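You operate a simulated robot arm through the tools that you are given. There is no shell and no other tool. Be economical: measure what you need, move in short steps, check, and stop when the job is done.

Carry out the task below with a simulated two-armed robot. There is one attempt and no reset: what you move stays moved.

JOB
Dab the two faulty bricks on belt two with the white marker.
Fine: one dab on top of the spotted brick, two on top of the chipped brick, none on the sound one; the belt stays switched off; put the marker back. Set down upright: white marker.

It is judged by the outcome, as a careful person would: the job done as asked, and still so three seconds after it is handed in. It fails if anything else is knocked over, pushed out of place, dropped, spilled or broken.

ROBOT AND FRAMES
Two 7-joint arms with fingered hands on one trunk, on a base that drives. Base frame: it is fixed to the floor where the robot stands at the start and does not move with it; the origin is under the middle of the robot, x ahead of it, y to its left, z up. Readings come in m, rad, newtons and seconds.
The left shoulder is at the start at [0.07, 0.142, 1.289], the right one opposite. With the tool pointing down near the work surface each hand reaches from about 0.1 to 0.74 m from the robot's upright axis, wherever it stands, measured 20 degrees to its own side. Places, roughly: main switch of belt two [0.7, 0.7, 0.8]; something [0.8, -0.2, 0.8]. Payload 3.6 kg a hand.
Tool frame (each hand has its own): the origin (TCP) lies between the finger pads and is the grasp point; the fingertips stand 0.025 m ahead of it; z points along the fingers, y is the line along which they close. The gripper opens to 0.088 m. The gripper's body begins 0.029 m behind the TCP. The gripper is a hand of 5 fingers: y runs from the thumb to the fingers, the wrist lies at [-0.013, -0.097, -0.162] in the tool frame, and closing takes about 1.5 s.
Orientation is that of the tool frame in the base frame, as a unit quaternion [x, y, z, w]. With the fingers straight down and the wrist toward the robot, the tool's x, y and z point along [0, 1, 0], [1, 0, 0] and [0, 0, -1] of the base frame.

CONTROLS
- The arms move only by the tool play_rows. It takes "left_moves", "right_moves" or both (then of equal length, played together; a hand with none holds still); each is a list of rows, each a list of 7 numbers: the shift along the tool's x, y, z in m, then the turn, a rotation vector about the tool's x, y, z in rad, then the gripper command, from -1 (shut) to 1 (fully open), values between in proportion. In form: [[dx, dy, dz, rx, ry, rz, gripper], ...]. A call has 1 to 10 rows; each row shifts and turns the commanded pose from where the row before left it, along the tool's axes as they then stand. Rows are played at 5 a second. More than 0.05 m and 0.15 rad between two rows, or a gripper value outside its range, and nothing of the call is played. Where a pose cannot be reached the arm comes as near as it can. A force on the tool above 40 N (or 10 N above the force at the start of the call, whichever is more), or a blocked arm, ends the call early, and 0.2 s more pass. Each finger travels about 0.072 m/s and halts on what it meets, pressing with about 24 N; the grip force reading is that of the motor and also rises with nothing between the fingers. The clock runs only during rows and for 0.2 s after the last one: add rows that do not move to give the fingers time. The reply holds the time, the measured pose of the TCP, the force on the tool along the base axes, the opening and the grip force, in the units named above and with some noise, with the torque about the TCP (base axes, N m) and any sound that the robot's microphone picked up.
- Cameras (640 x 400 px; columns grow to the right, rows downward): "scene" is now at [0.1245, 0.0374, 1.5066]; the picture's right is [0.45, -0.89, 0.00], its down [-0.61, -0.31, -0.73] and it looks along [0.65, 0.33, -0.68] (base axes); focal length 259 px, centre (320, 200). "left" rides on the left gripper at [-0.059, -0.079, -0.105] in its tool frame; the picture's right is [-0.73, -0.32, 0.61], its down [0.62, -0.68, 0.38] and it looks along [0.29, 0.66, 0.70] (tool axes); focal length 234 px, centre (320, 200). "right" rides on the right gripper at [0.059, -0.079, -0.105] in its tool frame; the picture's right is [-0.73, 0.32, -0.61], its down [-0.62, -0.68, 0.38] and it looks along [-0.29, 0.66, 0.70] (tool axes); focal length 234 px, centre (320, 200). There is no depth. A picture from a camera that has moved, and an enlarged one, comes with that camera's place and axes in the base frame and with its lens.
- camera(camera): a new picture of that camera. It takes no simulated time.
- move_column(by): slides the trunk up (or, below 0, down) by that many m; the arms and the scene camera ride with it, the base frame stays. It gives what a move gives, with no picture.
- roll_base(legs): drives the robot by 1 to 6 legs, each [ahead, left, turn to the left] in m, m and rad, along the robot's own axes; the way and the turn of a leg run together, so that a leg with both is an arc; at most 1.5 m and 3.142 rad a leg. The arms and the cameras ride along, it lands a little off, and it stops where it bumps. It gives what a move gives.
- grasp_type(shape, hand): the hand has 5 fingers and takes this shape, open, in about a second: jaw (thumb against the fingers, like two jaws); tri (thumb and two fingers); tip (a fingertip pinch); poke (one finger out to press); point (the index stretched); flat (the hand flat); cup (the hand cupped); fist (a fist). The gripper value then closes the fingers along that shape, each until it touches; the sizes above hold for jaw. It gives what a move gives, with no picture.
- pan_tilt(pan, tilt): turns the head with the scene camera to pan (to the left, within 1.501 rad either way) and tilt (down, from -0.506 to 1.204), counted from straight ahead of the robot. It gives what a move gives.
- enlarge(camera, box): a new picture of the part [left, top, right, bottom] of that camera's present view, enlarged. It takes no simulated time.
- finish_job(): hands the job in; it is judged then, once.

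Work in short steps. Places have to be worked out from the pictures, the camera data and where the tool is seen: move nearer, look again, correct. Check each grasp and each placing, and mend what went wrong. You have 120 turns and 88 pictures in all, those below and enlarged ones among them. Open the grippers and draw the arms clear of the work before you hand the job in, unless the task says otherwise; then end with one line.

The tools are called after "Emit:" by a JSON object that holds its "name" and its "arguments". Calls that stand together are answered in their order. play_rows: Moves the arms, as the interface text tells. Its arguments: {"type":"object","properties":{"left_moves":{"type":"array","items":{"type":"array","items":{"type":"number"}}},"right_moves":{"type":"array","items":{"type":"array","items":{"type":"number"}}}},"required":[]} The other tools are called the same way: move_column (by) slides the trunk up or down; grasp_type (shape, hand) gives the hand a shape; roll_base (legs) drives the base; pan_tilt (pan, tilt) turns the head that bears the scene camera; camera (camera) takes a picture; enlarge (camera, box) takes an enlarged picture of a part of a camera's view; finish_job () hands the job in.

At the start:

```text
time_s: 0.0
left_tool_pos: [0.3494, 0.4072, 1.2822]
left_tool_rot: [0.708, 0.707, -0.001, 0.0]
left_contact_force: [0.0, -0.2, 0.2]
left_wrist_torque: [0.0, -0.01, -0.02]
left_grip_width: 0.0877
left_gripper_force: 0.1
left_shape: jaw
right_tool_pos: [0.4852, 0.0171, 1.2146]
right_tool_rot: [0.707, 0.707, 0.0, 0.0]
right_contact_force: [0.3, -0.8, -0.4]
right_wrist_torque: [0.02, -0.01, 0.02]
right_grip_width: 0.0879
right_gripper_force: 0.1
right_shape: jaw
trunk travel left (down, up): [-0.825, 0.115]
robot x, y, heading: [-0.0013, -0.0018, -0.005]
head pan, tilt: [0.466, 0.754]
```

scene: 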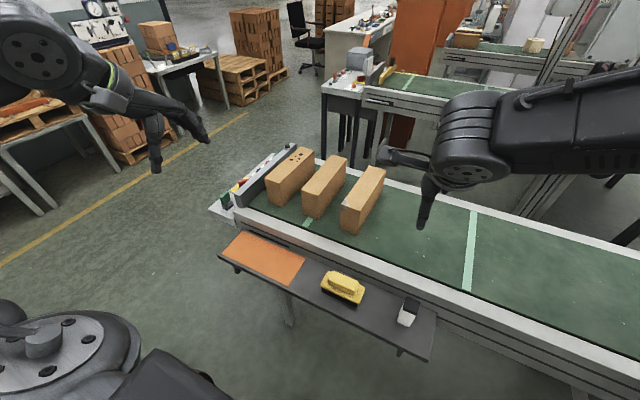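
right: 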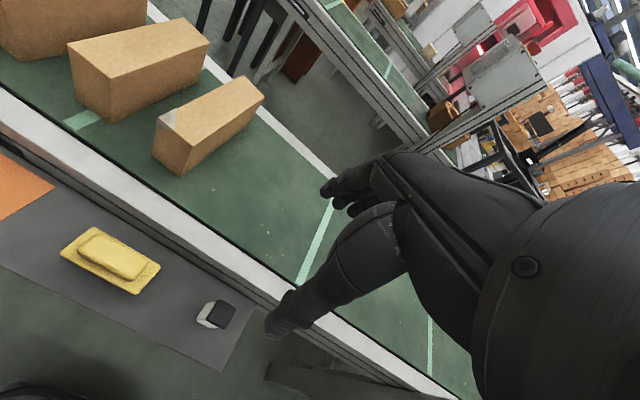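
left: 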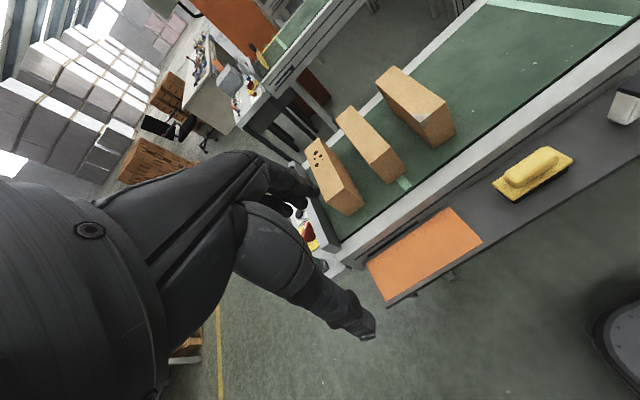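

I see three bricks on the belt, a shelf with an orange sheet, a yellow sponge/pad and a small white/black item (perhaps the marker). I enlarge these to identify them.

Emit:
{"name": "enlarge", "arguments": {"camera": "scene", "box": [200, 130, 400, 255]}}

Emit:
{"name": "enlarge", "arguments": {"camera": "scene", "box": [300, 240, 460, 340]}}

Emit:
{"name": "enlarge", "arguments": {"camera": "right", "box": [0, 0, 300, 400]}}

```text
3.20 times, centred on (300, 192) of scene
camera zoom: at [0.1245, 0.0374, 1.5066], right [0.45, -0.89, 0.0], down [-0.61, -0.31, -0.73], along [0.65, 0.33, -0.68], focal length 828 px, centre (384, 224)
```

zoom: 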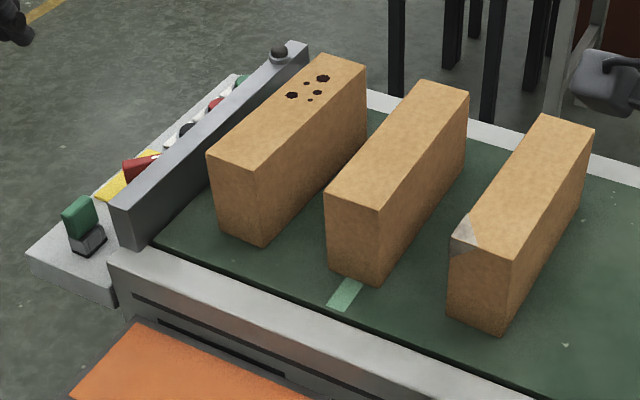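

```text
4.00 times, centred on (380, 290) of scene
camera zoom: at [0.1245, 0.0374, 1.5066], right [0.45, -0.89, 0.0], down [-0.61, -0.31, -0.73], along [0.65, 0.33, -0.68], focal length 1034 px, centre (80, -160)
```

zoom: 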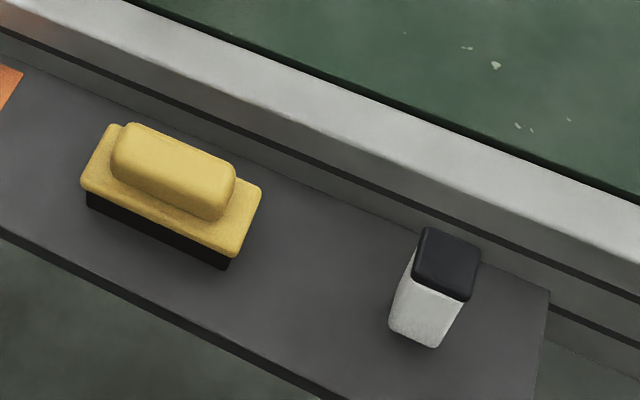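

```text
1.00 times, centred on (150, 200) of right
camera zoom: at [0.4058, 0.0766, 1.3206], right [0.32, -0.73, 0.61], down [-0.68, -0.62, -0.38], along [0.66, -0.29, -0.7], focal length 234 px, centre (490, 200)
```

zoom: 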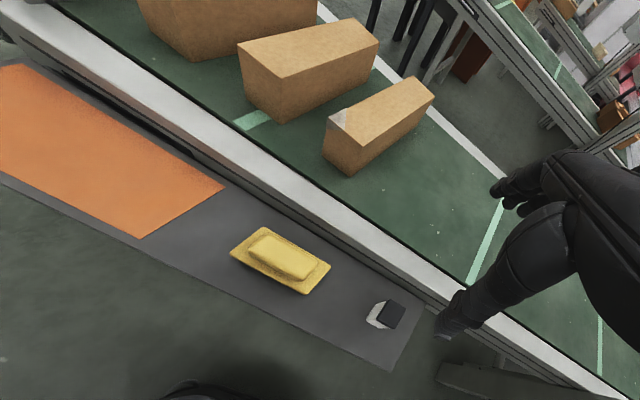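

The marker looks to be the white block with a black top, standing at about (0.485, -0.035), base z≈0.78, top ≈0.87. I lower the right hand toward it (still well above) to look closely.

Emit:
{"name": "play_rows", "arguments": {"right_moves": [[-0.013, -0.011, 0.041, 0, 0, 0, 1], [-0.013, -0.011, 0.041, 0, 0, 0, 1], [-0.013, -0.011, 0.041, 0, 0, 0, 1], [-0.013, -0.011, 0.041, 0, 0, 0, 1], [0, 0, 0, 0, 0, 0, 1]]}}

Emit:
{"name": "camera", "arguments": {"camera": "right"}}

Emit:
{"name": "enlarge", "arguments": {"camera": "left", "box": [280, 60, 640, 300]}}

```text
time_s: 1.2
left_tool_pos: [0.3481, 0.4065, 1.2828]
left_tool_rot: [0.707, 0.708, 0.001, 0.0]
left_contact_force: [-0.5, 0.7, 0.2]
left_wrist_torque: [-0.03, -0.04, -0.02]
left_grip_width: 0.0877
left_gripper_force: 0.0
left_shape: jaw
right_tool_pos: [0.4418, -0.0344, 1.0545]
right_tool_rot: [0.707, 0.707, 0.001, 0.0]
right_contact_force: [0.0, 0.0, 0.4]
right_wrist_torque: [-0.01, -0.01, 0.0]
right_grip_width: 0.0879
right_gripper_force: 0.0
right_shape: jaw
trunk travel left (down, up): [-0.825, 0.115]
robot x, y, heading: [-0.0015, 0.0007, 0.001]
head pan, tilt: [0.466, 0.754]
```

```text
81 pictures are left
camera right: at [0.3622, 0.0242, 1.158], right [0.32, -0.73, 0.61], down [-0.68, -0.62, -0.38], along [0.66, -0.29, -0.7], focal length 234 px, centre (320, 200)
```

right: 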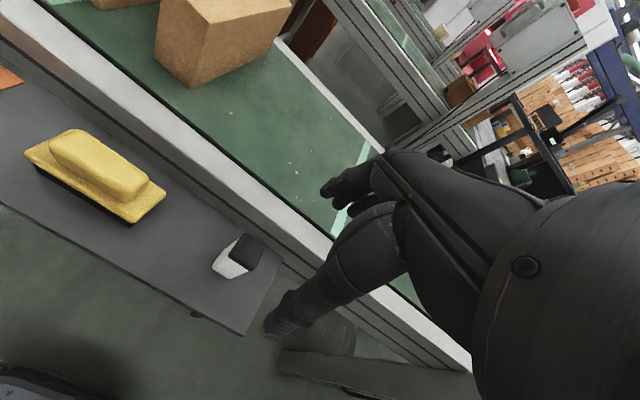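

```text
1.67 times, centred on (460, 180) of left
camera zoom: at [0.2687, 0.3487, 1.3879], right [-0.32, -0.73, -0.61], down [-0.68, 0.62, -0.38], along [0.66, 0.29, -0.7], focal length 390 px, centre (87, 233)
```

zoom: 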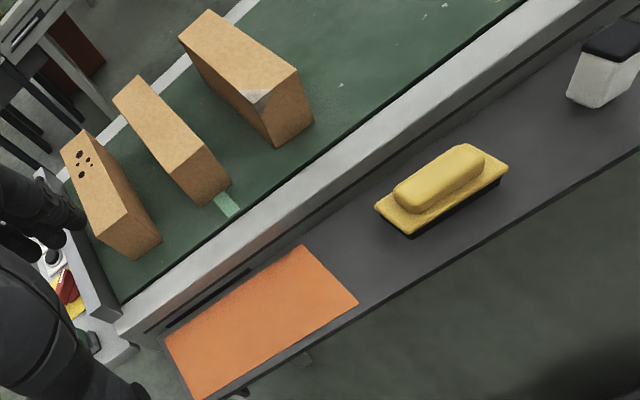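

I enlarge the marker from this nearer camera to see its shape, cap and orientation.

Emit:
{"name": "enlarge", "arguments": {"camera": "right", "box": [180, 210, 300, 300]}}

```text
4.44 times, centred on (240, 255) of right
camera zoom: at [0.3622, 0.0242, 1.158], right [0.32, -0.73, 0.61], down [-0.68, -0.62, -0.38], along [0.66, -0.29, -0.7], focal length 1041 px, centre (676, -44)
```

zoom: 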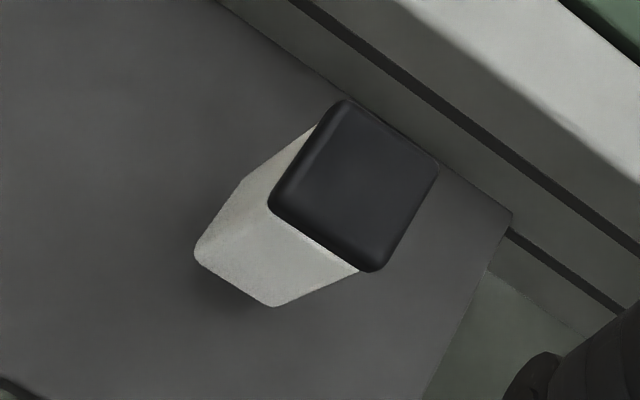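

Marker: about 0.035 m square at (0.484, -0.035), z 0.78–0.87, 4.7 cm from the belt's rail. I turn the right hand by 90° so the fingers close along the belt direction, clear of the rail.

Emit:
{"name": "play_rows", "arguments": {"right_moves": [[0, 0, 0, 0, 0, -0.15, 1], [0, 0, 0, 0, 0, -0.15, 1], [0, 0, 0, 0, 0, -0.15, 1], [0, 0, 0, 0, 0, -0.15, 1], [0, 0, 0, 0, 0, -0.15, 1], [0, 0, 0, 0, 0, -0.15, 1], [0, 0, 0, 0, 0, -0.15, 1], [0, 0, 0, 0, 0, -0.15, 1], [0, 0, 0, 0, 0, -0.15, 1], [0, 0, 0, 0, 0, -0.15, 1]]}}

Emit:
{"name": "play_rows", "arguments": {"right_moves": [[0, 0, 0, 0, 0, -0.07, 1], [-0.02, 0, 0, 0, 0, 0, 1], [-0.02, 0, 0.02, 0, 0, 0, 1], [0, 0, 0, 0, 0, 0, 1]]}}

Emit:
{"name": "camera", "arguments": {"camera": "right"}}

Emit:
{"name": "camera", "arguments": {"camera": "scene"}}

```text
time_s: 3.4
left_tool_pos: [0.3494, 0.4077, 1.2836]
left_tool_rot: [0.707, 0.707, 0.0, 0.001]
left_contact_force: [0.4, 0.1, 0.5]
left_wrist_torque: [0.0, 0.0, 0.0]
left_grip_width: 0.0877
left_gripper_force: 0.1
left_shape: jaw
right_tool_pos: [0.4416, -0.0348, 1.0515]
right_tool_rot: [0.035, 0.999, 0.001, 0.0]
right_contact_force: [0.1, -0.5, -0.6]
right_wrist_torque: [-0.02, -0.02, 0.01]
right_grip_width: 0.0878
right_gripper_force: 0.1
right_shape: jaw
trunk travel left (down, up): [-0.825, 0.115]
robot x, y, heading: [0.0006, 0.0034, 0.0]
head pan, tilt: [0.466, 0.754]
```

```text
time_s: 4.4
left_tool_pos: [0.3482, 0.407, 1.2846]
left_tool_rot: [0.707, 0.707, 0.0, 0.0]
left_contact_force: [-1.4, -0.2, 0.1]
left_wrist_torque: [0.02, 0.02, 0.0]
left_grip_width: 0.0876
left_gripper_force: 0.1
left_shape: jaw
right_tool_pos: [0.4817, -0.0348, 1.0322]
right_tool_rot: [0.001, 1.0, 0.0, 0.001]
right_contact_force: [0.1, 0.0, -0.4]
right_wrist_torque: [0.03, -0.02, -0.01]
right_grip_width: 0.0879
right_gripper_force: 0.0
right_shape: jaw
trunk travel left (down, up): [-0.825, 0.115]
robot x, y, heading: [0.0031, -0.0011, 0.002]
head pan, tilt: [0.466, 0.754]
```

```text
78 pictures are left
camera right: at [0.4212, -0.1135, 1.1374], right [0.73, 0.32, 0.61], down [0.62, -0.68, -0.38], along [0.29, 0.66, -0.7], focal length 234 px, centre (320, 200)
```

right: 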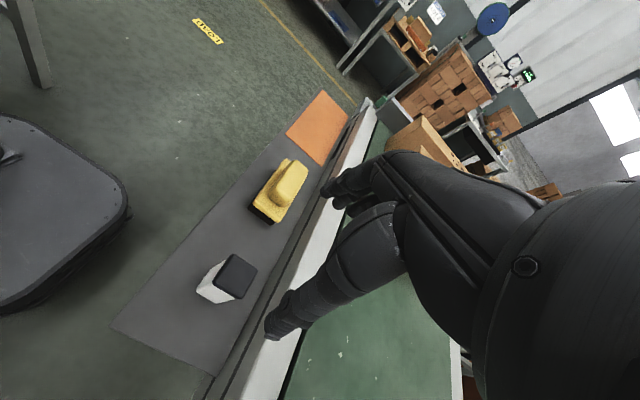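

```text
77 pictures are left
camera scene: at [0.1239, 0.0373, 1.5067], right [0.45, -0.89, 0.0], down [-0.61, -0.31, -0.73], along [0.65, 0.33, -0.68], focal length 259 px, centre (320, 200)
```

scene: 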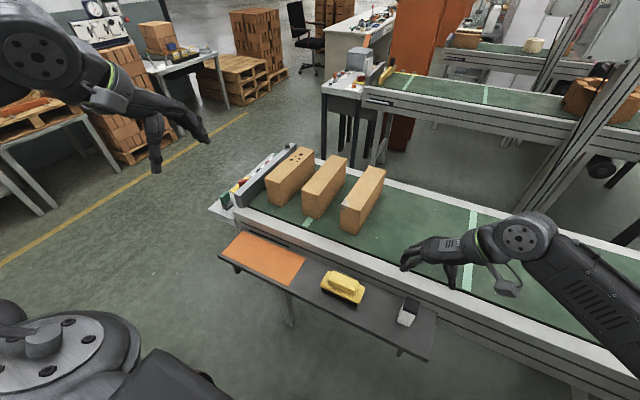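

Consistent estimate: marker at about (0.482, -0.032). I descend over it to TCP z≈0.90 (fingertips just above its top) and look.

Emit:
{"name": "play_rows", "arguments": {"right_moves": [[0, 0.003, 0.045, 0, 0, 0, 1], [0, 0, 0.04, 0, 0, 0, 1], [0, 0, 0.03, 0, 0, 0, 1], [0, 0, 0.01, 0, 0, 0, 1], [0, 0, 0, 0, 0, 0, 1]]}}

Emit:
{"name": "camera", "arguments": {"camera": "right"}}

Emit:
{"name": "enlarge", "arguments": {"camera": "scene", "box": [360, 250, 480, 350]}}

```text
time_s: 5.6
left_tool_pos: [0.3492, 0.4058, 1.2844]
left_tool_rot: [0.708, 0.707, 0.0, 0.0]
left_contact_force: [0.1, 0.7, 0.9]
left_wrist_torque: [-0.05, 0.0, 0.0]
left_grip_width: 0.0876
left_gripper_force: 0.0
left_shape: jaw
right_tool_pos: [0.4799, -0.0295, 0.9048]
right_tool_rot: [0.002, 1.0, 0.001, 0.0]
right_contact_force: [0.7, 0.0, -0.4]
right_wrist_torque: [0.0, 0.01, -0.01]
right_grip_width: 0.0877
right_gripper_force: 0.0
right_shape: jaw
trunk travel left (down, up): [-0.825, 0.115]
robot x, y, heading: [-0.0015, -0.0023, 0.001]
head pan, tilt: [0.466, 0.754]
```

```text
76 pictures are left
camera right: at [0.4213, -0.1086, 1.0107], right [0.73, 0.32, 0.61], down [0.62, -0.68, -0.38], along [0.29, 0.66, -0.7], focal length 234 px, centre (320, 200)
```

right: 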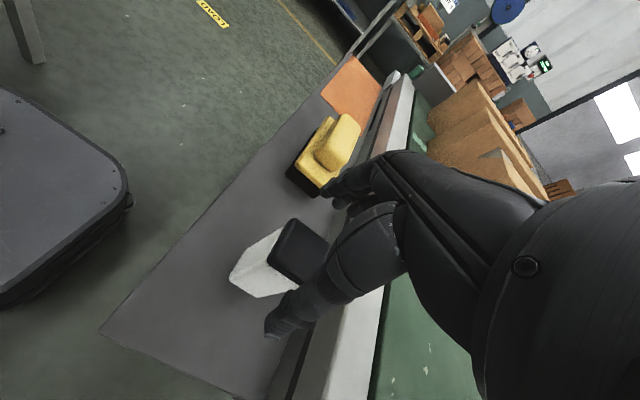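

```text
4.00 times, centred on (420, 300) of scene
camera zoom: at [0.1243, 0.0373, 1.5067], right [0.45, -0.89, 0.0], down [-0.61, -0.31, -0.73], along [0.65, 0.33, -0.68], focal length 1034 px, centre (-80, -200)
```

zoom: 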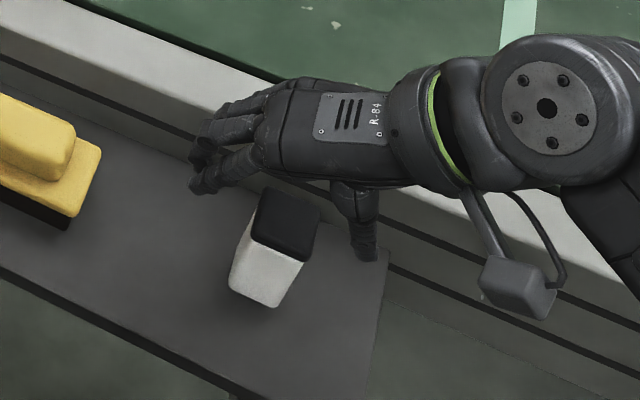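

The marker is between thumb and fingers with top near z≈0.88. I descend to TCP ≈0.858 and look before closing.

Emit:
{"name": "play_rows", "arguments": {"right_moves": [[-0.003, -0.003, 0.02, 0, 0, 0, 1], [0, 0, 0.017, 0, 0, 0, 1], [0, 0, 0.01, 0, 0, 0, 1], [0, 0, 0, 0, 0, 0, 1]]}}

Emit:
{"name": "enlarge", "arguments": {"camera": "right", "box": [200, 120, 420, 380]}}

Emit:
{"name": "enlarge", "arguments": {"camera": "scene", "box": [360, 250, 480, 350]}}

```text
time_s: 6.6
left_tool_pos: [0.3494, 0.4076, 1.2843]
left_tool_rot: [0.707, 0.707, 0.0, -0.001]
left_contact_force: [0.1, 0.3, 0.2]
left_wrist_torque: [0.02, 0.03, 0.01]
left_grip_width: 0.088
left_gripper_force: 0.0
left_shape: jaw
right_tool_pos: [0.4836, -0.0352, 0.8584]
right_tool_rot: [0.001, 1.0, 0.0, 0.0]
right_contact_force: [0.9, 0.3, -0.4]
right_wrist_torque: [0.0, -0.02, 0.0]
right_grip_width: 0.0876
right_gripper_force: 0.1
right_shape: jaw
trunk travel left (down, up): [-0.825, 0.115]
robot x, y, heading: [0.002, 0.0004, 0.004]
head pan, tilt: [0.466, 0.754]
```

```text
1.54 times, centred on (310, 250) of right
camera zoom: at [0.4248, -0.1125, 0.964], right [0.73, 0.32, 0.61], down [0.62, -0.68, -0.38], along [0.29, 0.66, -0.7], focal length 360 px, centre (335, 123)
```

zoom: 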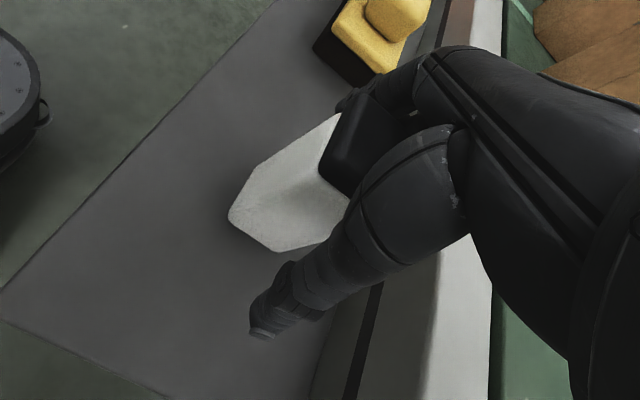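

```text
4.00 times, centred on (420, 300) of scene
camera zoom: at [0.1245, 0.0373, 1.5066], right [0.45, -0.89, 0.0], down [-0.61, -0.31, -0.73], along [0.65, 0.33, -0.68], focal length 1034 px, centre (-80, -200)
```

zoom: 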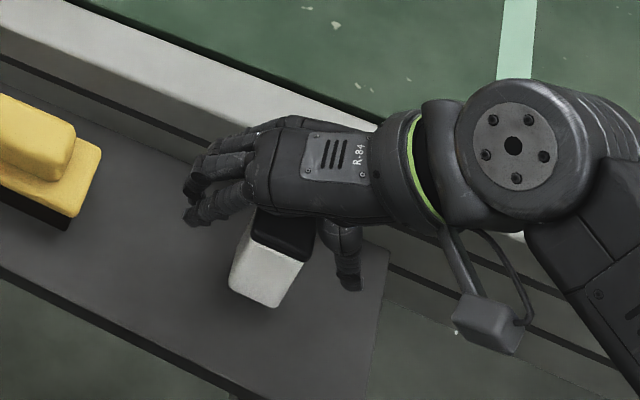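

The TCP projects onto the cap as seen, so it is centred. I close the hand.

Emit:
{"name": "play_rows", "arguments": {"right_moves": [[0, 0, 0, 0, 0, 0, 0.3], [0, 0, 0, 0, 0, 0, 0], [0, 0, 0, 0, 0, 0, -0.3], [0, 0, 0, 0, 0, 0, -0.6], [0, 0, 0, 0, 0, 0, -1], [0, 0, 0, 0, 0, 0, -1], [0, 0, 0, 0, 0, 0, -1], [0, 0, 0, 0, 0, 0, -1], [0, 0, 0, 0, 0, 0, -1]]}}

Emit:
{"name": "enlarge", "arguments": {"camera": "right", "box": [200, 120, 420, 380]}}

Emit:
{"name": "enlarge", "arguments": {"camera": "scene", "box": [360, 250, 480, 350]}}

```text
time_s: 8.6
left_tool_pos: [0.349, 0.4075, 1.2834]
left_tool_rot: [0.707, 0.707, 0.0, 0.0]
left_contact_force: [0.3, -0.2, -0.5]
left_wrist_torque: [0.01, 0.03, -0.04]
left_grip_width: 0.0877
left_gripper_force: 0.0
left_shape: jaw
right_tool_pos: [0.4841, -0.0348, 0.8576]
right_tool_rot: [0.001, 1.0, 0.001, 0.0]
right_contact_force: [0.1, -0.6, 0.4]
right_wrist_torque: [-0.01, 0.01, 0.0]
right_grip_width: 0.029
right_gripper_force: 23.5
right_shape: jaw
trunk travel left (down, up): [-0.825, 0.115]
robot x, y, heading: [0.0011, -0.001, -0.001]
head pan, tilt: [0.466, 0.754]
```

```text
1.54 times, centred on (310, 250) of right
camera zoom: at [0.4248, -0.1125, 0.9641], right [0.73, 0.32, 0.61], down [0.62, -0.68, -0.38], along [0.29, 0.66, -0.7], focal length 360 px, centre (335, 123)
```

zoom: 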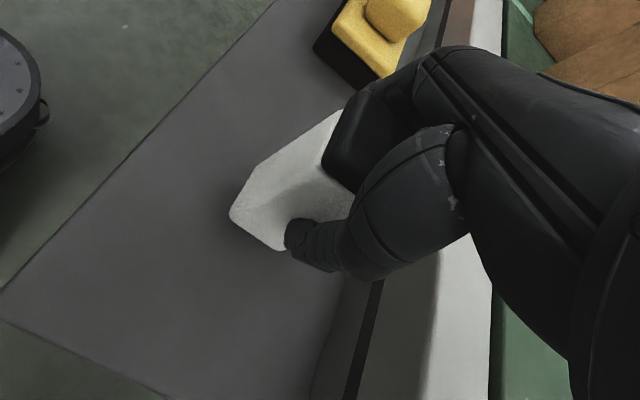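

```text
4.00 times, centred on (420, 300) of scene
camera zoom: at [0.1245, 0.0374, 1.5066], right [0.45, -0.89, 0.0], down [-0.61, -0.31, -0.73], along [0.65, 0.33, -0.68], focal length 1034 px, centre (-80, -200)
```

zoom: 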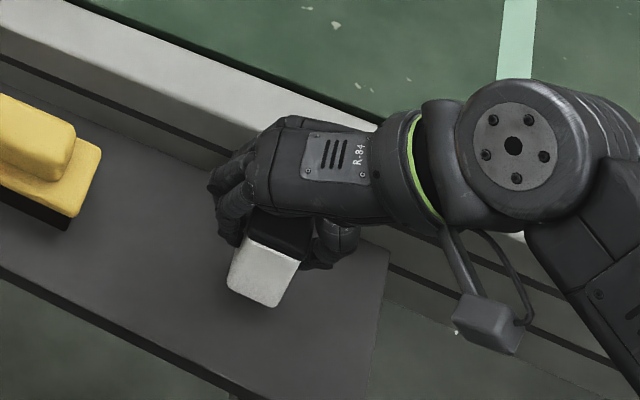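

Gripped at 0.029 m width. I record the placing pose (0.484, -0.035, 0.858) and lift it to check.

Emit:
{"name": "play_rows", "arguments": {"right_moves": [[0, 0, -0.01, 0, 0, 0, -1], [0, 0, -0.03, 0, 0, 0, -1], [0, 0, -0.04, 0, 0, 0, -1], [0, 0, -0.045, 0, 0, 0, -1], [0, 0, -0.045, 0, 0, 0, -1], [0, 0, -0.045, 0, 0, 0, -1], [0, 0, -0.03, 0, 0, 0, -1], [0, 0, 0, 0, 0, 0, -1]]}}

Emit:
{"name": "camera", "arguments": {"camera": "right"}}

Emit:
{"name": "camera", "arguments": {"camera": "scene"}}

Emit:
{"name": "camera", "arguments": {"camera": "left"}}

```text
time_s: 10.4
left_tool_pos: [0.3497, 0.4065, 1.2834]
left_tool_rot: [0.708, 0.707, 0.001, 0.0]
left_contact_force: [-0.7, 1.0, -0.3]
left_wrist_torque: [-0.01, 0.01, -0.03]
left_grip_width: 0.0875
left_gripper_force: 0.3
left_shape: jaw
right_tool_pos: [0.485, -0.0348, 1.1034]
right_tool_rot: [0.002, 1.0, 0.0, 0.001]
right_contact_force: [-0.7, -0.6, -2.1]
right_wrist_torque: [0.01, -0.01, -0.01]
right_grip_width: 0.0291
right_gripper_force: 23.7
right_shape: jaw
trunk travel left (down, up): [-0.825, 0.115]
robot x, y, heading: [-0.0026, 0.0006, 0.003]
head pan, tilt: [0.466, 0.754]
```

```text
70 pictures are left
camera right: at [0.4244, -0.1136, 1.2085], right [0.73, 0.32, 0.61], down [0.62, -0.68, -0.38], along [0.29, 0.66, -0.7], focal length 234 px, centre (320, 200)
```

right: 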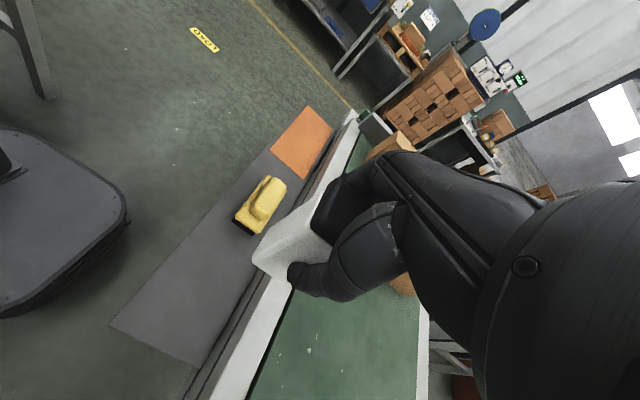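

```text
69 pictures are left
camera scene: at [0.1247, 0.0373, 1.5066], right [0.45, -0.89, 0.0], down [-0.61, -0.31, -0.73], along [0.65, 0.33, -0.68], focal length 259 px, centre (320, 200)
```

scene: 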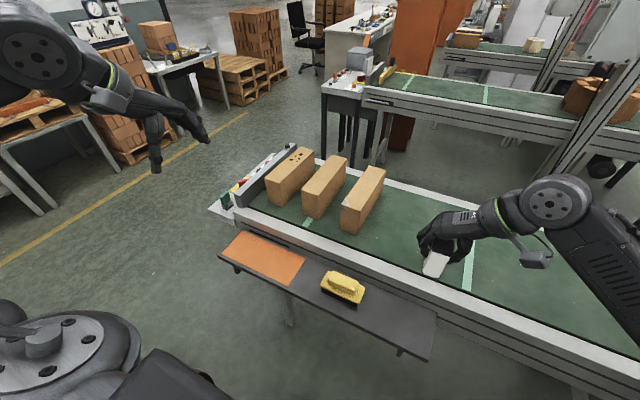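

```text
68 pictures are left
camera left: at [0.2692, 0.3481, 1.388], right [-0.32, -0.73, -0.61], down [-0.68, 0.62, -0.38], along [0.66, 0.29, -0.7], focal length 234 px, centre (320, 200)
```

left: 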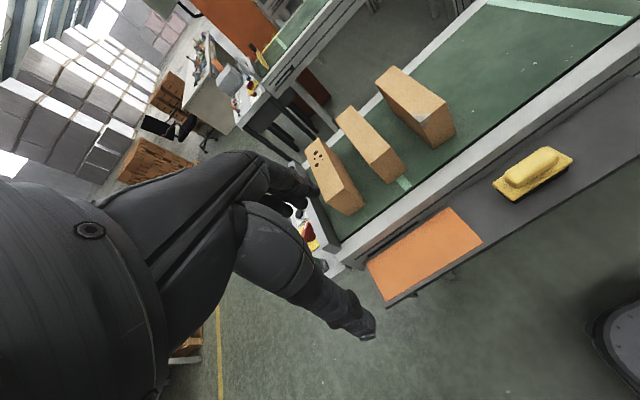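

Held firmly. I want to see the working end underneath, so I raise the hand and tip the bottom toward the head camera.

Emit:
{"name": "play_rows", "arguments": {"right_moves": [[0, 0, -0.04, 0, 0, 0, -1], [0, 0, -0.045, 0, 0, 0, -1], [0, 0, -0.045, 0, 0, 0, -1], [0, 0, -0.045, 0, 0, 0, -1], [0, 0, 0, 0, 0.15, 0, -1], [0, 0, 0, 0, 0.15, 0, -1], [0, 0, 0, 0, 0.15, 0, -1], [0, 0, 0, 0, 0.15, 0, -1], [0, 0, 0, 0, 0.15, 0, -1], [0, 0, 0, 0, 0.15, 0, -1]]}}

Emit:
{"name": "enlarge", "arguments": {"camera": "scene", "box": [400, 80, 600, 240]}}

```text
time_s: 12.6
left_tool_pos: [0.3488, 0.4065, 1.2845]
left_tool_rot: [0.707, 0.707, 0.0, 0.0]
left_contact_force: [-0.8, -0.1, -0.1]
left_wrist_torque: [-0.01, 0.01, 0.01]
left_grip_width: 0.0878
left_gripper_force: 0.0
left_shape: jaw
right_tool_pos: [0.4125, -0.0101, 1.2402]
right_tool_rot: [0.003, 0.9, 0.002, -0.435]
right_contact_force: [-0.6, 0.3, -1.7]
right_wrist_torque: [0.05, -0.03, 0.02]
right_grip_width: 0.0286
right_gripper_force: 24.6
right_shape: jaw
right hand out of reach, approached as far as the arm can: row 8, 9, 10
trunk travel left (down, up): [-0.825, 0.115]
robot x, y, heading: [-0.0043, -0.0014, 0.002]
head pan, tilt: [0.466, 0.754]
```

```text
2.50 times, centred on (500, 160) of scene
camera zoom: at [0.1247, 0.0377, 1.5067], right [0.45, -0.89, 0.0], down [-0.61, -0.31, -0.73], along [0.65, 0.33, -0.69], focal length 647 px, centre (-130, 300)
```

zoom: 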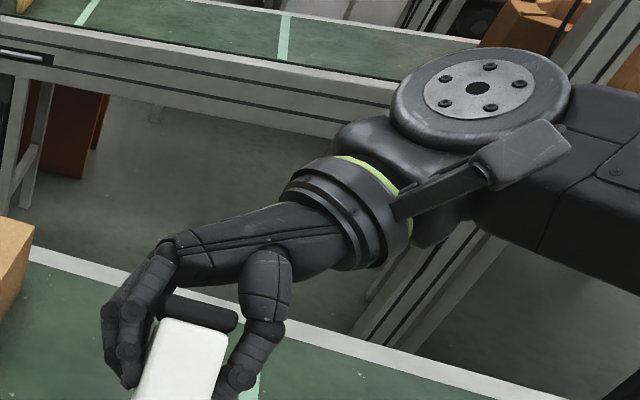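

The bottom end falls below this crop; I look at it lower down.

Emit:
{"name": "enlarge", "arguments": {"camera": "scene", "box": [420, 190, 520, 260]}}

```text
5.71 times, centred on (470, 225) of scene
camera zoom: at [0.1247, 0.0377, 1.5067], right [0.45, -0.89, 0.0], down [-0.61, -0.31, -0.73], along [0.65, 0.33, -0.69], focal length 1478 px, centre (-537, 57)
```

zoom: 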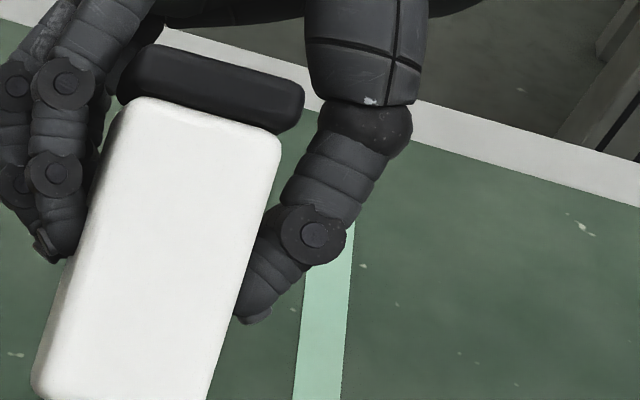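

I look just below for the bottom end itself.

Emit:
{"name": "enlarge", "arguments": {"camera": "scene", "box": [390, 200, 510, 300]}}

```text
4.00 times, centred on (450, 250) of scene
camera zoom: at [0.1247, 0.0377, 1.5067], right [0.45, -0.89, 0.0], down [-0.61, -0.31, -0.73], along [0.65, 0.33, -0.69], focal length 1034 px, centre (-200, 0)
```

zoom: 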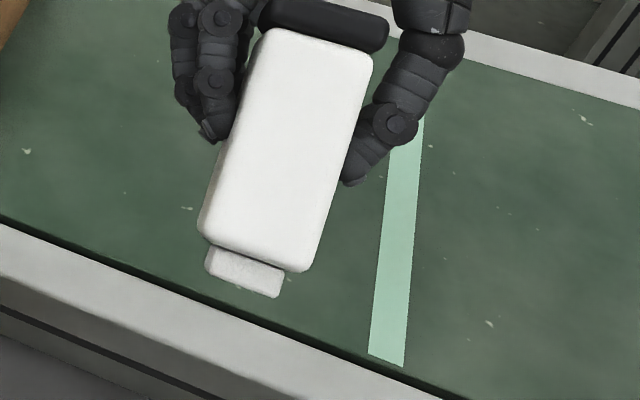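

Now it is clear: a smaller white nib sticks out at the bottom, so the marker dabs with its lower end, cap up. I undo the tilt.

Emit:
{"name": "play_rows", "arguments": {"right_moves": [[0, 0, 0, 0, -0.15, 0, -1], [0, 0, 0, 0, -0.15, 0, -1], [0, 0, 0, 0, -0.15, 0, -1], [0, 0, 0, 0, -0.15, 0, -1], [0, 0, 0, 0, -0.15, 0, -1], [0, 0, 0, 0, -0.15, 0, -1], [0, 0, 0, 0, 0, 0, -1]]}}

```text
time_s: 14.2
left_tool_pos: [0.3492, 0.4064, 1.2825]
left_tool_rot: [0.707, 0.707, 0.001, 0.001]
left_contact_force: [-0.3, 0.1, 0.6]
left_wrist_torque: [-0.02, -0.02, 0.01]
left_grip_width: 0.0875
left_gripper_force: 0.1
left_shape: jaw
right_tool_pos: [0.413, -0.009, 1.2407]
right_tool_rot: [0.001, 1.0, 0.001, 0.001]
right_contact_force: [0.4, 0.2, -0.7]
right_wrist_torque: [0.02, -0.03, 0.01]
right_grip_width: 0.0285
right_gripper_force: 23.8
right_shape: jaw
trunk travel left (down, up): [-0.825, 0.115]
robot x, y, heading: [0.0026, -0.0004, 0.0]
head pan, tilt: [0.466, 0.754]
```

Upright again with a firm grip. I drive the robot left by 0.38 m with the hands held high, so the right arm can reach both faulty bricks.

Emit:
{"name": "roll_base", "arguments": {"legs": [[0, 0.38, 0]]}}

Emit:
{"name": "camera", "arguments": {"camera": "scene"}}

```text
time_s: 16.6
left_tool_pos: [0.3503, 0.7827, 1.2856]
left_tool_rot: [0.707, 0.707, 0.001, -0.001]
left_contact_force: [-0.3, 0.0, -0.3]
left_wrist_torque: [0.02, 0.01, -0.03]
left_grip_width: 0.0878
left_gripper_force: 0.1
left_shape: jaw
right_tool_pos: [0.4128, 0.3679, 1.2416]
right_tool_rot: [0.002, 1.0, 0.002, 0.0]
right_contact_force: [0.3, -0.9, -1.3]
right_wrist_torque: [0.02, -0.03, -0.01]
right_grip_width: 0.0287
right_gripper_force: 24.3
right_shape: jaw
trunk travel left (down, up): [-0.825, 0.115]
robot x, y, heading: [0.0031, 0.3776, 0.003]
head pan, tilt: [0.466, 0.754]
```

```text
64 pictures are left
camera scene: at [0.1249, 0.4133, 1.5067], right [0.45, -0.89, 0.0], down [-0.61, -0.31, -0.73], along [0.65, 0.33, -0.68], focal length 259 px, centre (320, 200)
```

scene: 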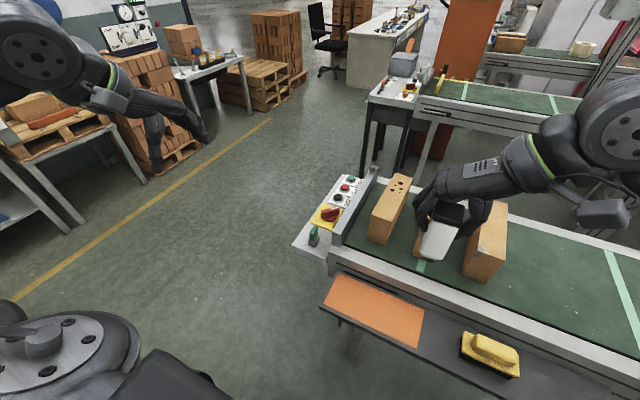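

Reached y≈0.378. I move the right hand at height toward the chipped brick (target about (0.71, 0.205)) and turn the head to face the bricks.

Emit:
{"name": "play_rows", "arguments": {"right_moves": [[-0.035, -0.024, 0.01, 0, 0, 0, -1], [-0.035, -0.024, 0.01, 0, 0, 0, -1], [-0.035, -0.024, 0.01, 0, 0, 0, -1], [-0.035, -0.024, 0.01, 0, 0, 0, -1], [-0.035, -0.024, 0.01, 0, 0, 0, -1], [-0.035, -0.024, 0.01, 0, 0, 0, -1], [-0.035, -0.02, 0.01, 0, 0, 0, -1], [-0.035, 0, 0.01, 0, 0, 0, -1], [-0.015, 0, 0.01, 0, 0, 0, -1], [0, 0, 0, 0, 0, 0, -1]]}}

Emit:
{"name": "pan_tilt", "arguments": {"pan": -0.1, "tilt": 0.7}}

Emit:
{"name": "camera", "arguments": {"camera": "scene"}}

Emit:
{"name": "camera", "arguments": {"camera": "right"}}

Emit:
{"name": "camera", "arguments": {"camera": "left"}}

```text
time_s: 18.8
left_tool_pos: [0.3486, 0.7849, 1.2828]
left_tool_rot: [0.707, 0.707, 0.001, 0.0]
left_contact_force: [0.0, -0.5, 0.4]
left_wrist_torque: [-0.02, 0.01, 0.01]
left_grip_width: 0.0877
left_gripper_force: 0.0
left_shape: jaw
right_tool_pos: [0.6531, 0.2181, 1.1458]
right_tool_rot: [0.002, 1.0, -0.001, 0.001]
right_contact_force: [-0.7, -0.2, -2.8]
right_wrist_torque: [0.01, 0.03, 0.0]
right_grip_width: 0.0286
right_gripper_force: 23.9
right_shape: jaw
right hand out of reach, approached as far as the arm can: row 7, 8, 9
trunk travel left (down, up): [-0.825, 0.115]
robot x, y, heading: [0.0026, 0.38, -0.006]
head pan, tilt: [0.466, 0.754]
```

```text
time_s: 19.8
left_tool_pos: [0.3503, 0.7852, 1.2839]
left_tool_rot: [0.707, 0.707, -0.001, 0.0]
left_contact_force: [-0.6, 0.8, -0.1]
left_wrist_torque: [0.01, -0.01, 0.01]
left_grip_width: 0.0877
left_gripper_force: 0.1
left_shape: jaw
right_tool_pos: [0.6523, 0.2188, 1.1432]
right_tool_rot: [0.003, 1.0, 0.0, 0.002]
right_contact_force: [-0.3, -0.9, -1.1]
right_wrist_torque: [0.03, 0.02, 0.01]
right_grip_width: 0.0286
right_gripper_force: 24.1
right_shape: jaw
trunk travel left (down, up): [-0.825, 0.115]
robot x, y, heading: [0.0027, 0.3753, -0.001]
head pan, tilt: [-0.099, 0.7]
```

```text
63 pictures are left
camera scene: at [0.1357, 0.3695, 1.5111], right [-0.1, -0.99, 0.0], down [-0.64, 0.06, -0.76], along [0.76, -0.08, -0.64], focal length 259 px, centre (320, 200)
```

scene: 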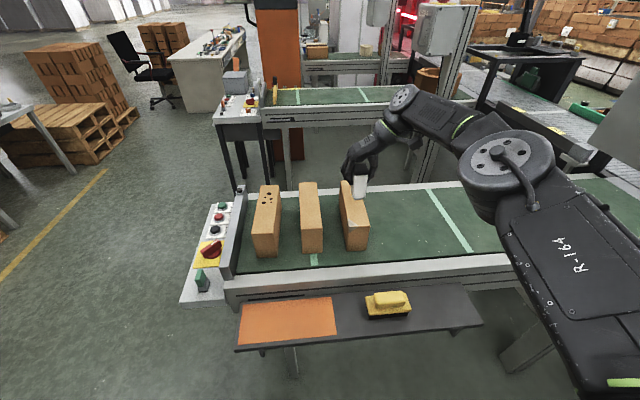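

```text
62 pictures are left
camera right: at [0.5926, 0.1402, 1.25], right [0.73, 0.32, 0.61], down [0.62, -0.68, -0.38], along [0.3, 0.66, -0.7], focal length 234 px, centre (320, 200)
```

right: 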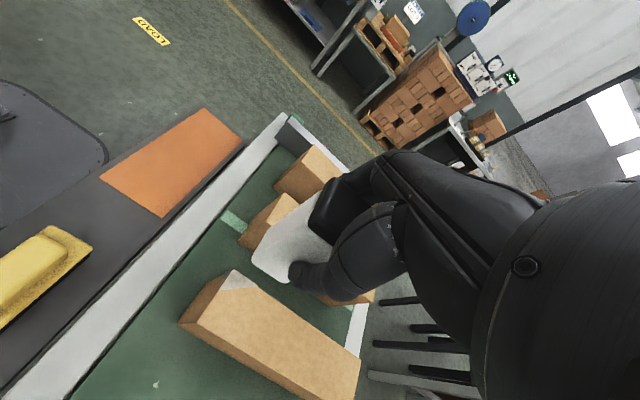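

```text
61 pictures are left
camera left: at [0.27, 0.7256, 1.388], right [-0.32, -0.73, -0.61], down [-0.68, 0.62, -0.38], along [0.66, 0.29, -0.7], focal length 234 px, centre (320, 200)
```

left: 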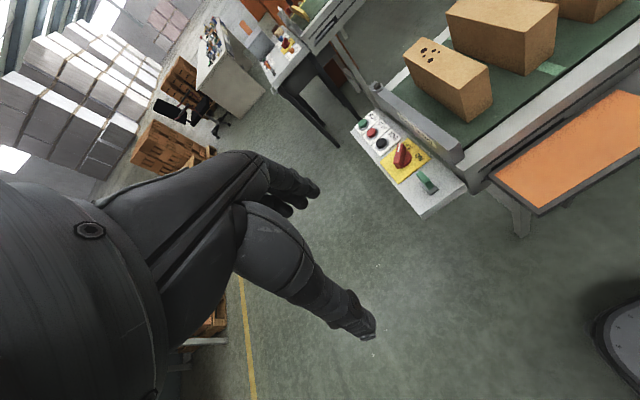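

The arm is at its reach limit at x≈0.653. The base front is about 0.2 m short of the shelf edge (x≈0.44), so I drive ahead 0.1 m; the nib (z≈1.07) stays well above the bricks.

Emit:
{"name": "roll_base", "arguments": {"legs": [[0.1, 0, 0]]}}

Emit:
{"name": "camera", "arguments": {"camera": "scene"}}

Emit:
{"name": "camera", "arguments": {"camera": "right"}}

```text
time_s: 20.9
left_tool_pos: [0.4483, 0.7851, 1.2842]
left_tool_rot: [0.707, 0.707, 0.001, 0.0]
left_contact_force: [-0.8, -0.4, 0.2]
left_wrist_torque: [0.01, -0.04, -0.02]
left_grip_width: 0.0875
left_gripper_force: 0.0
left_shape: jaw
right_tool_pos: [0.7498, 0.2181, 1.1452]
right_tool_rot: [0.002, 1.0, 0.0, 0.003]
right_contact_force: [-0.2, 0.1, -1.3]
right_wrist_torque: [0.03, -0.03, -0.03]
right_grip_width: 0.0286
right_gripper_force: 24.0
right_shape: jaw
trunk travel left (down, up): [-0.825, 0.115]
robot x, y, heading: [0.0995, 0.3751, -0.003]
head pan, tilt: [-0.099, 0.7]
```

```text
60 pictures are left
camera scene: at [0.2332, 0.3693, 1.5115], right [-0.1, -0.99, 0.0], down [-0.64, 0.07, -0.77], along [0.76, -0.08, -0.64], focal length 259 px, centre (320, 200)
```

scene: 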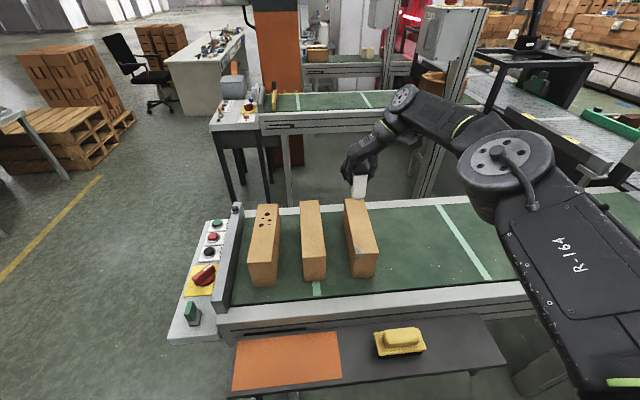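

```text
59 pictures are left
camera right: at [0.6905, 0.1397, 1.2516], right [0.72, 0.32, 0.61], down [0.62, -0.69, -0.38], along [0.3, 0.66, -0.69], focal length 234 px, centre (320, 200)
```

right: 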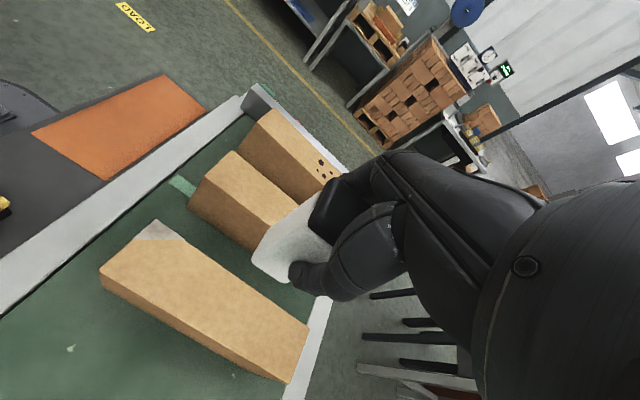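

I enlarge the brick area and the right camera's view of the chipped brick to refine coordinates.

Emit:
{"name": "enlarge", "arguments": {"camera": "scene", "box": [230, 160, 400, 300]}}

```text
2.86 times, centred on (315, 230) of scene
camera zoom: at [0.2332, 0.3693, 1.5115], right [-0.1, -0.99, 0.0], down [-0.64, 0.07, -0.77], along [0.76, -0.08, -0.64], focal length 739 px, centre (334, 114)
```

zoom: 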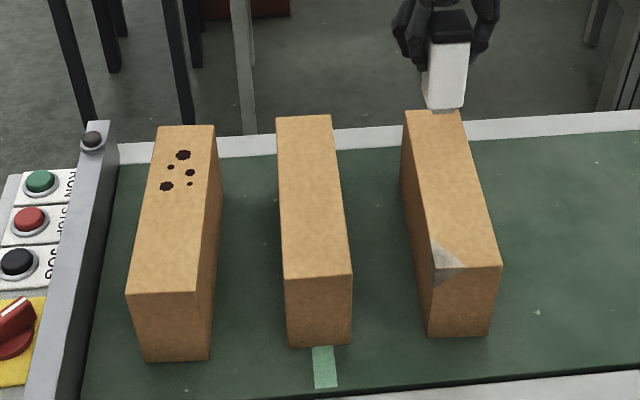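

Chipped brick: centreline y≈0.198 at x=0.74, top z≈0.962, x 0.65–0.88. Spotted: y≈0.476. The nib sits under the TCP, so I position over the chipped brick and lower to leave ~2 cm clearance.

Emit:
{"name": "play_rows", "arguments": {"right_moves": [[0.01, -0.02, 0, 0, 0, 0, -1], [0, 0, 0.04, 0, 0, 0, -1], [0, 0, 0.035, 0, 0, 0, -1], [0, 0, 0.01, 0, 0, 0, -1], [0, 0, 0, 0, 0, 0, -1]]}}

Emit:
{"name": "enlarge", "arguments": {"camera": "scene", "box": [310, 140, 420, 290]}}

Emit:
{"name": "enlarge", "arguments": {"camera": "right", "box": [120, 130, 400, 390]}}

```text
time_s: 22.1
left_tool_pos: [0.45, 0.7846, 1.2839]
left_tool_rot: [0.708, 0.706, 0.0, 0.0]
left_contact_force: [0.0, 0.0, 0.7]
left_wrist_torque: [0.01, 0.0, 0.04]
left_grip_width: 0.0875
left_gripper_force: 0.1
left_shape: jaw
right_tool_pos: [0.742, 0.1972, 1.0598]
right_tool_rot: [0.003, 1.0, 0.0, 0.002]
right_contact_force: [-0.5, 0.0, -1.6]
right_wrist_torque: [0.02, 0.0, -0.01]
right_grip_width: 0.0284
right_gripper_force: 23.6
right_shape: jaw
trunk travel left (down, up): [-0.825, 0.115]
robot x, y, heading: [0.0992, 0.3799, -0.004]
head pan, tilt: [-0.099, 0.7]
```

```text
2.67 times, centred on (365, 215) of scene
camera zoom: at [0.236, 0.369, 1.5112], right [-0.1, -0.99, 0.0], down [-0.64, 0.07, -0.76], along [0.76, -0.08, -0.64], focal length 690 px, centre (200, 160)
```

zoom: 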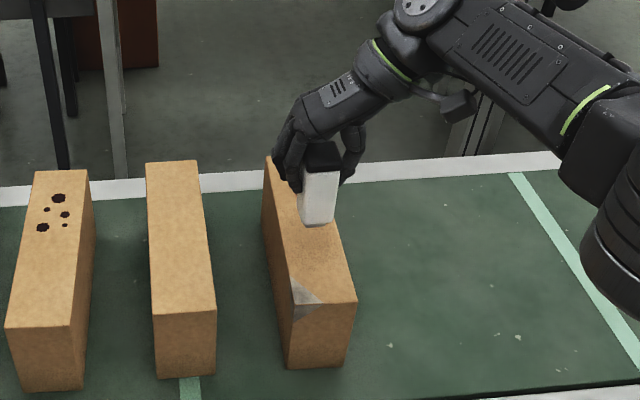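

```text
1.54 times, centred on (260, 260) of right
camera zoom: at [0.6822, 0.119, 1.1648], right [0.73, 0.32, 0.61], down [0.62, -0.69, -0.38], along [0.3, 0.65, -0.7], focal length 360 px, centre (412, 108)
```

zoom: 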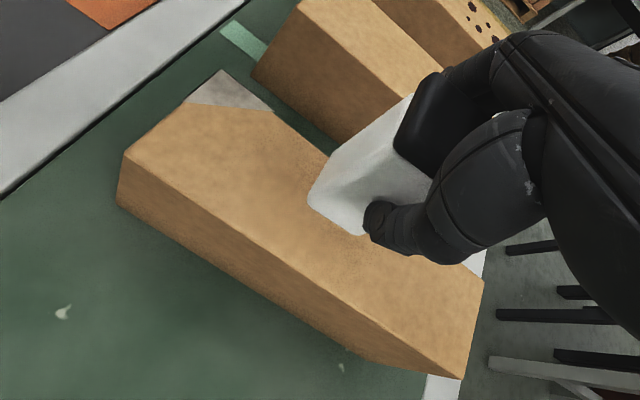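

About 2 cm clearance as expected. I creep down 1 cm.

Emit:
{"name": "play_rows", "arguments": {"right_moves": [[0, 0, 0.01, 0, 0, 0, -1], [0, 0, 0, 0, 0, 0, -1]]}}

Emit:
{"name": "enlarge", "arguments": {"camera": "scene", "box": [340, 180, 390, 240]}}

```text
time_s: 22.7
left_tool_pos: [0.4503, 0.7838, 1.2826]
left_tool_rot: [0.708, 0.706, 0.0, 0.001]
left_contact_force: [0.2, 0.0, -1.0]
left_wrist_torque: [0.02, 0.01, -0.01]
left_grip_width: 0.0879
left_gripper_force: 0.1
left_shape: jaw
right_tool_pos: [0.7433, 0.1967, 1.0502]
right_tool_rot: [0.003, 1.0, 0.0, 0.002]
right_contact_force: [0.7, 0.7, -1.4]
right_wrist_torque: [0.02, -0.03, -0.02]
right_grip_width: 0.0285
right_gripper_force: 24.3
right_shape: jaw
trunk travel left (down, up): [-0.825, 0.115]
robot x, y, heading: [0.1029, 0.3812, -0.003]
head pan, tilt: [-0.099, 0.7]
```

```text
6.67 times, centred on (365, 210) of scene
camera zoom: at [0.2363, 0.3691, 1.5112], right [-0.1, -0.99, 0.0], down [-0.64, 0.07, -0.76], along [0.76, -0.08, -0.64], focal length 1724 px, centre (20, 133)
```

zoom: 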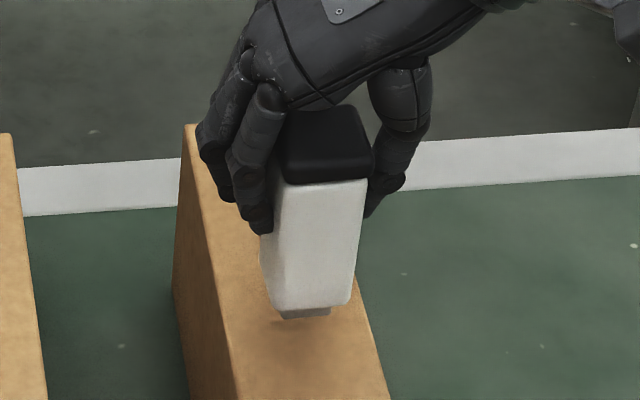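

The nib's shadow is close but still off the surface. Down 5 mm more.

Emit:
{"name": "play_rows", "arguments": {"right_moves": [[0, 0, 0.005, 0, 0, 0, -1], [0, 0, 0, 0, 0, 0, -1]]}}

Emit:
{"name": "play_rows", "arguments": {"right_moves": [[0, 0, 0.003, 0, 0, 0, -1], [0, 0, 0, 0, 0, 0, -1]]}}

Emit:
{"name": "enlarge", "arguments": {"camera": "scene", "box": [340, 180, 390, 240]}}

```text
time_s: 23.3
left_tool_pos: [0.451, 0.7831, 1.2849]
left_tool_rot: [0.708, 0.706, 0.0, 0.0]
left_contact_force: [-0.2, -0.7, -0.6]
left_wrist_torque: [0.01, 0.0, -0.04]
left_grip_width: 0.0878
left_gripper_force: 0.1
left_shape: jaw
right_tool_pos: [0.7424, 0.1967, 1.0439]
right_tool_rot: [0.002, 1.0, 0.0, 0.002]
right_contact_force: [0.1, 0.1, -1.6]
right_wrist_torque: [0.02, 0.02, 0.01]
right_grip_width: 0.0284
right_gripper_force: 24.1
right_shape: jaw
trunk travel left (down, up): [-0.825, 0.115]
robot x, y, heading: [0.1003, 0.3749, -0.004]
head pan, tilt: [-0.099, 0.7]
```

```text
time_s: 23.9
left_tool_pos: [0.4514, 0.7845, 1.2846]
left_tool_rot: [0.708, 0.706, 0.0, 0.0]
left_contact_force: [-0.2, -0.1, -0.1]
left_wrist_torque: [0.0, -0.03, -0.03]
left_grip_width: 0.0878
left_gripper_force: 0.0
left_shape: jaw
right_tool_pos: [0.7432, 0.1977, 1.042]
right_tool_rot: [0.003, 1.0, 0.0, 0.002]
right_contact_force: [-0.1, -0.4, -1.1]
right_wrist_torque: [-0.02, 0.01, 0.02]
right_grip_width: 0.0284
right_gripper_force: 23.8
right_shape: jaw
trunk travel left (down, up): [-0.825, 0.115]
robot x, y, heading: [0.0996, 0.3752, -0.001]
head pan, tilt: [-0.099, 0.7]
```

```text
6.67 times, centred on (365, 210) of scene
camera zoom: at [0.2364, 0.3691, 1.5112], right [-0.1, -0.99, 0.0], down [-0.64, 0.07, -0.76], along [0.76, -0.08, -0.64], focal length 1724 px, centre (20, 133)
```

zoom: 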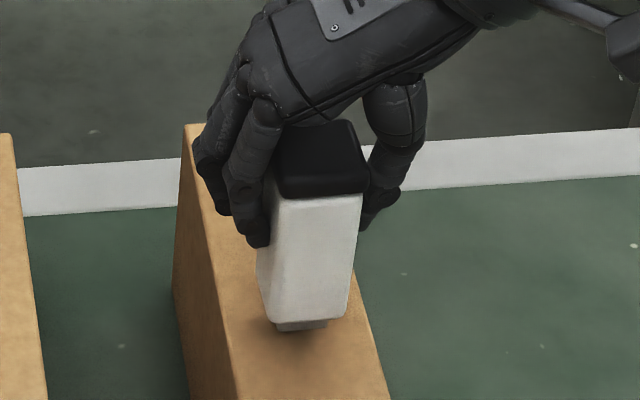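

Almost touching; no load yet. I go down in 2 mm steps.

Emit:
{"name": "play_rows", "arguments": {"right_moves": [[0, 0, 0.002, 0, 0, 0, -1], [0, 0, 0, 0, 0, 0, -1]]}}

Emit:
{"name": "play_rows", "arguments": {"right_moves": [[0, 0, 0.002, 0, 0, 0, -1], [0, 0, 0, 0, 0, 0, -1]]}}

Emit:
{"name": "enlarge", "arguments": {"camera": "scene", "box": [340, 180, 390, 240]}}

```text
time_s: 24.5
left_tool_pos: [0.4516, 0.7837, 1.283]
left_tool_rot: [0.708, 0.707, 0.0, 0.0]
left_contact_force: [0.1, -0.4, 0.0]
left_wrist_torque: [-0.01, -0.02, -0.01]
left_grip_width: 0.0877
left_gripper_force: 0.0
left_shape: jaw
right_tool_pos: [0.7438, 0.1983, 1.0406]
right_tool_rot: [0.003, 1.0, 0.0, 0.002]
right_contact_force: [-0.1, -0.2, -0.8]
right_wrist_torque: [0.01, -0.05, -0.01]
right_grip_width: 0.0288
right_gripper_force: 24.3
right_shape: jaw
trunk travel left (down, up): [-0.825, 0.115]
robot x, y, heading: [0.102, 0.3757, -0.004]
head pan, tilt: [-0.099, 0.7]
```

```text
time_s: 25.1
left_tool_pos: [0.4509, 0.7842, 1.2833]
left_tool_rot: [0.707, 0.707, 0.0, 0.0]
left_contact_force: [0.8, 0.3, 0.5]
left_wrist_torque: [0.02, 0.01, -0.03]
left_grip_width: 0.0876
left_gripper_force: 0.0
left_shape: jaw
right_tool_pos: [0.742, 0.1974, 1.0385]
right_tool_rot: [0.003, 1.0, 0.0, 0.002]
right_contact_force: [0.4, 0.4, -0.9]
right_wrist_torque: [-0.01, -0.01, 0.03]
right_grip_width: 0.0282
right_gripper_force: 24.1
right_shape: jaw
trunk travel left (down, up): [-0.825, 0.115]
robot x, y, heading: [0.1004, 0.3787, -0.0]
head pan, tilt: [-0.099, 0.7]
```

```text
6.67 times, centred on (365, 210) of scene
camera zoom: at [0.2364, 0.3691, 1.5112], right [-0.1, -0.99, 0.0], down [-0.64, 0.07, -0.76], along [0.76, -0.08, -0.64], focal length 1724 px, centre (20, 133)
```

zoom: 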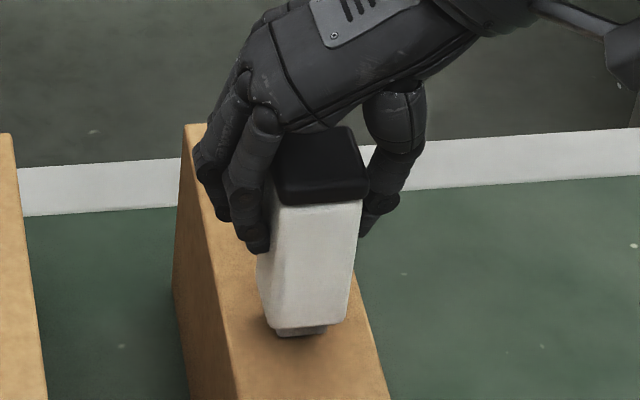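

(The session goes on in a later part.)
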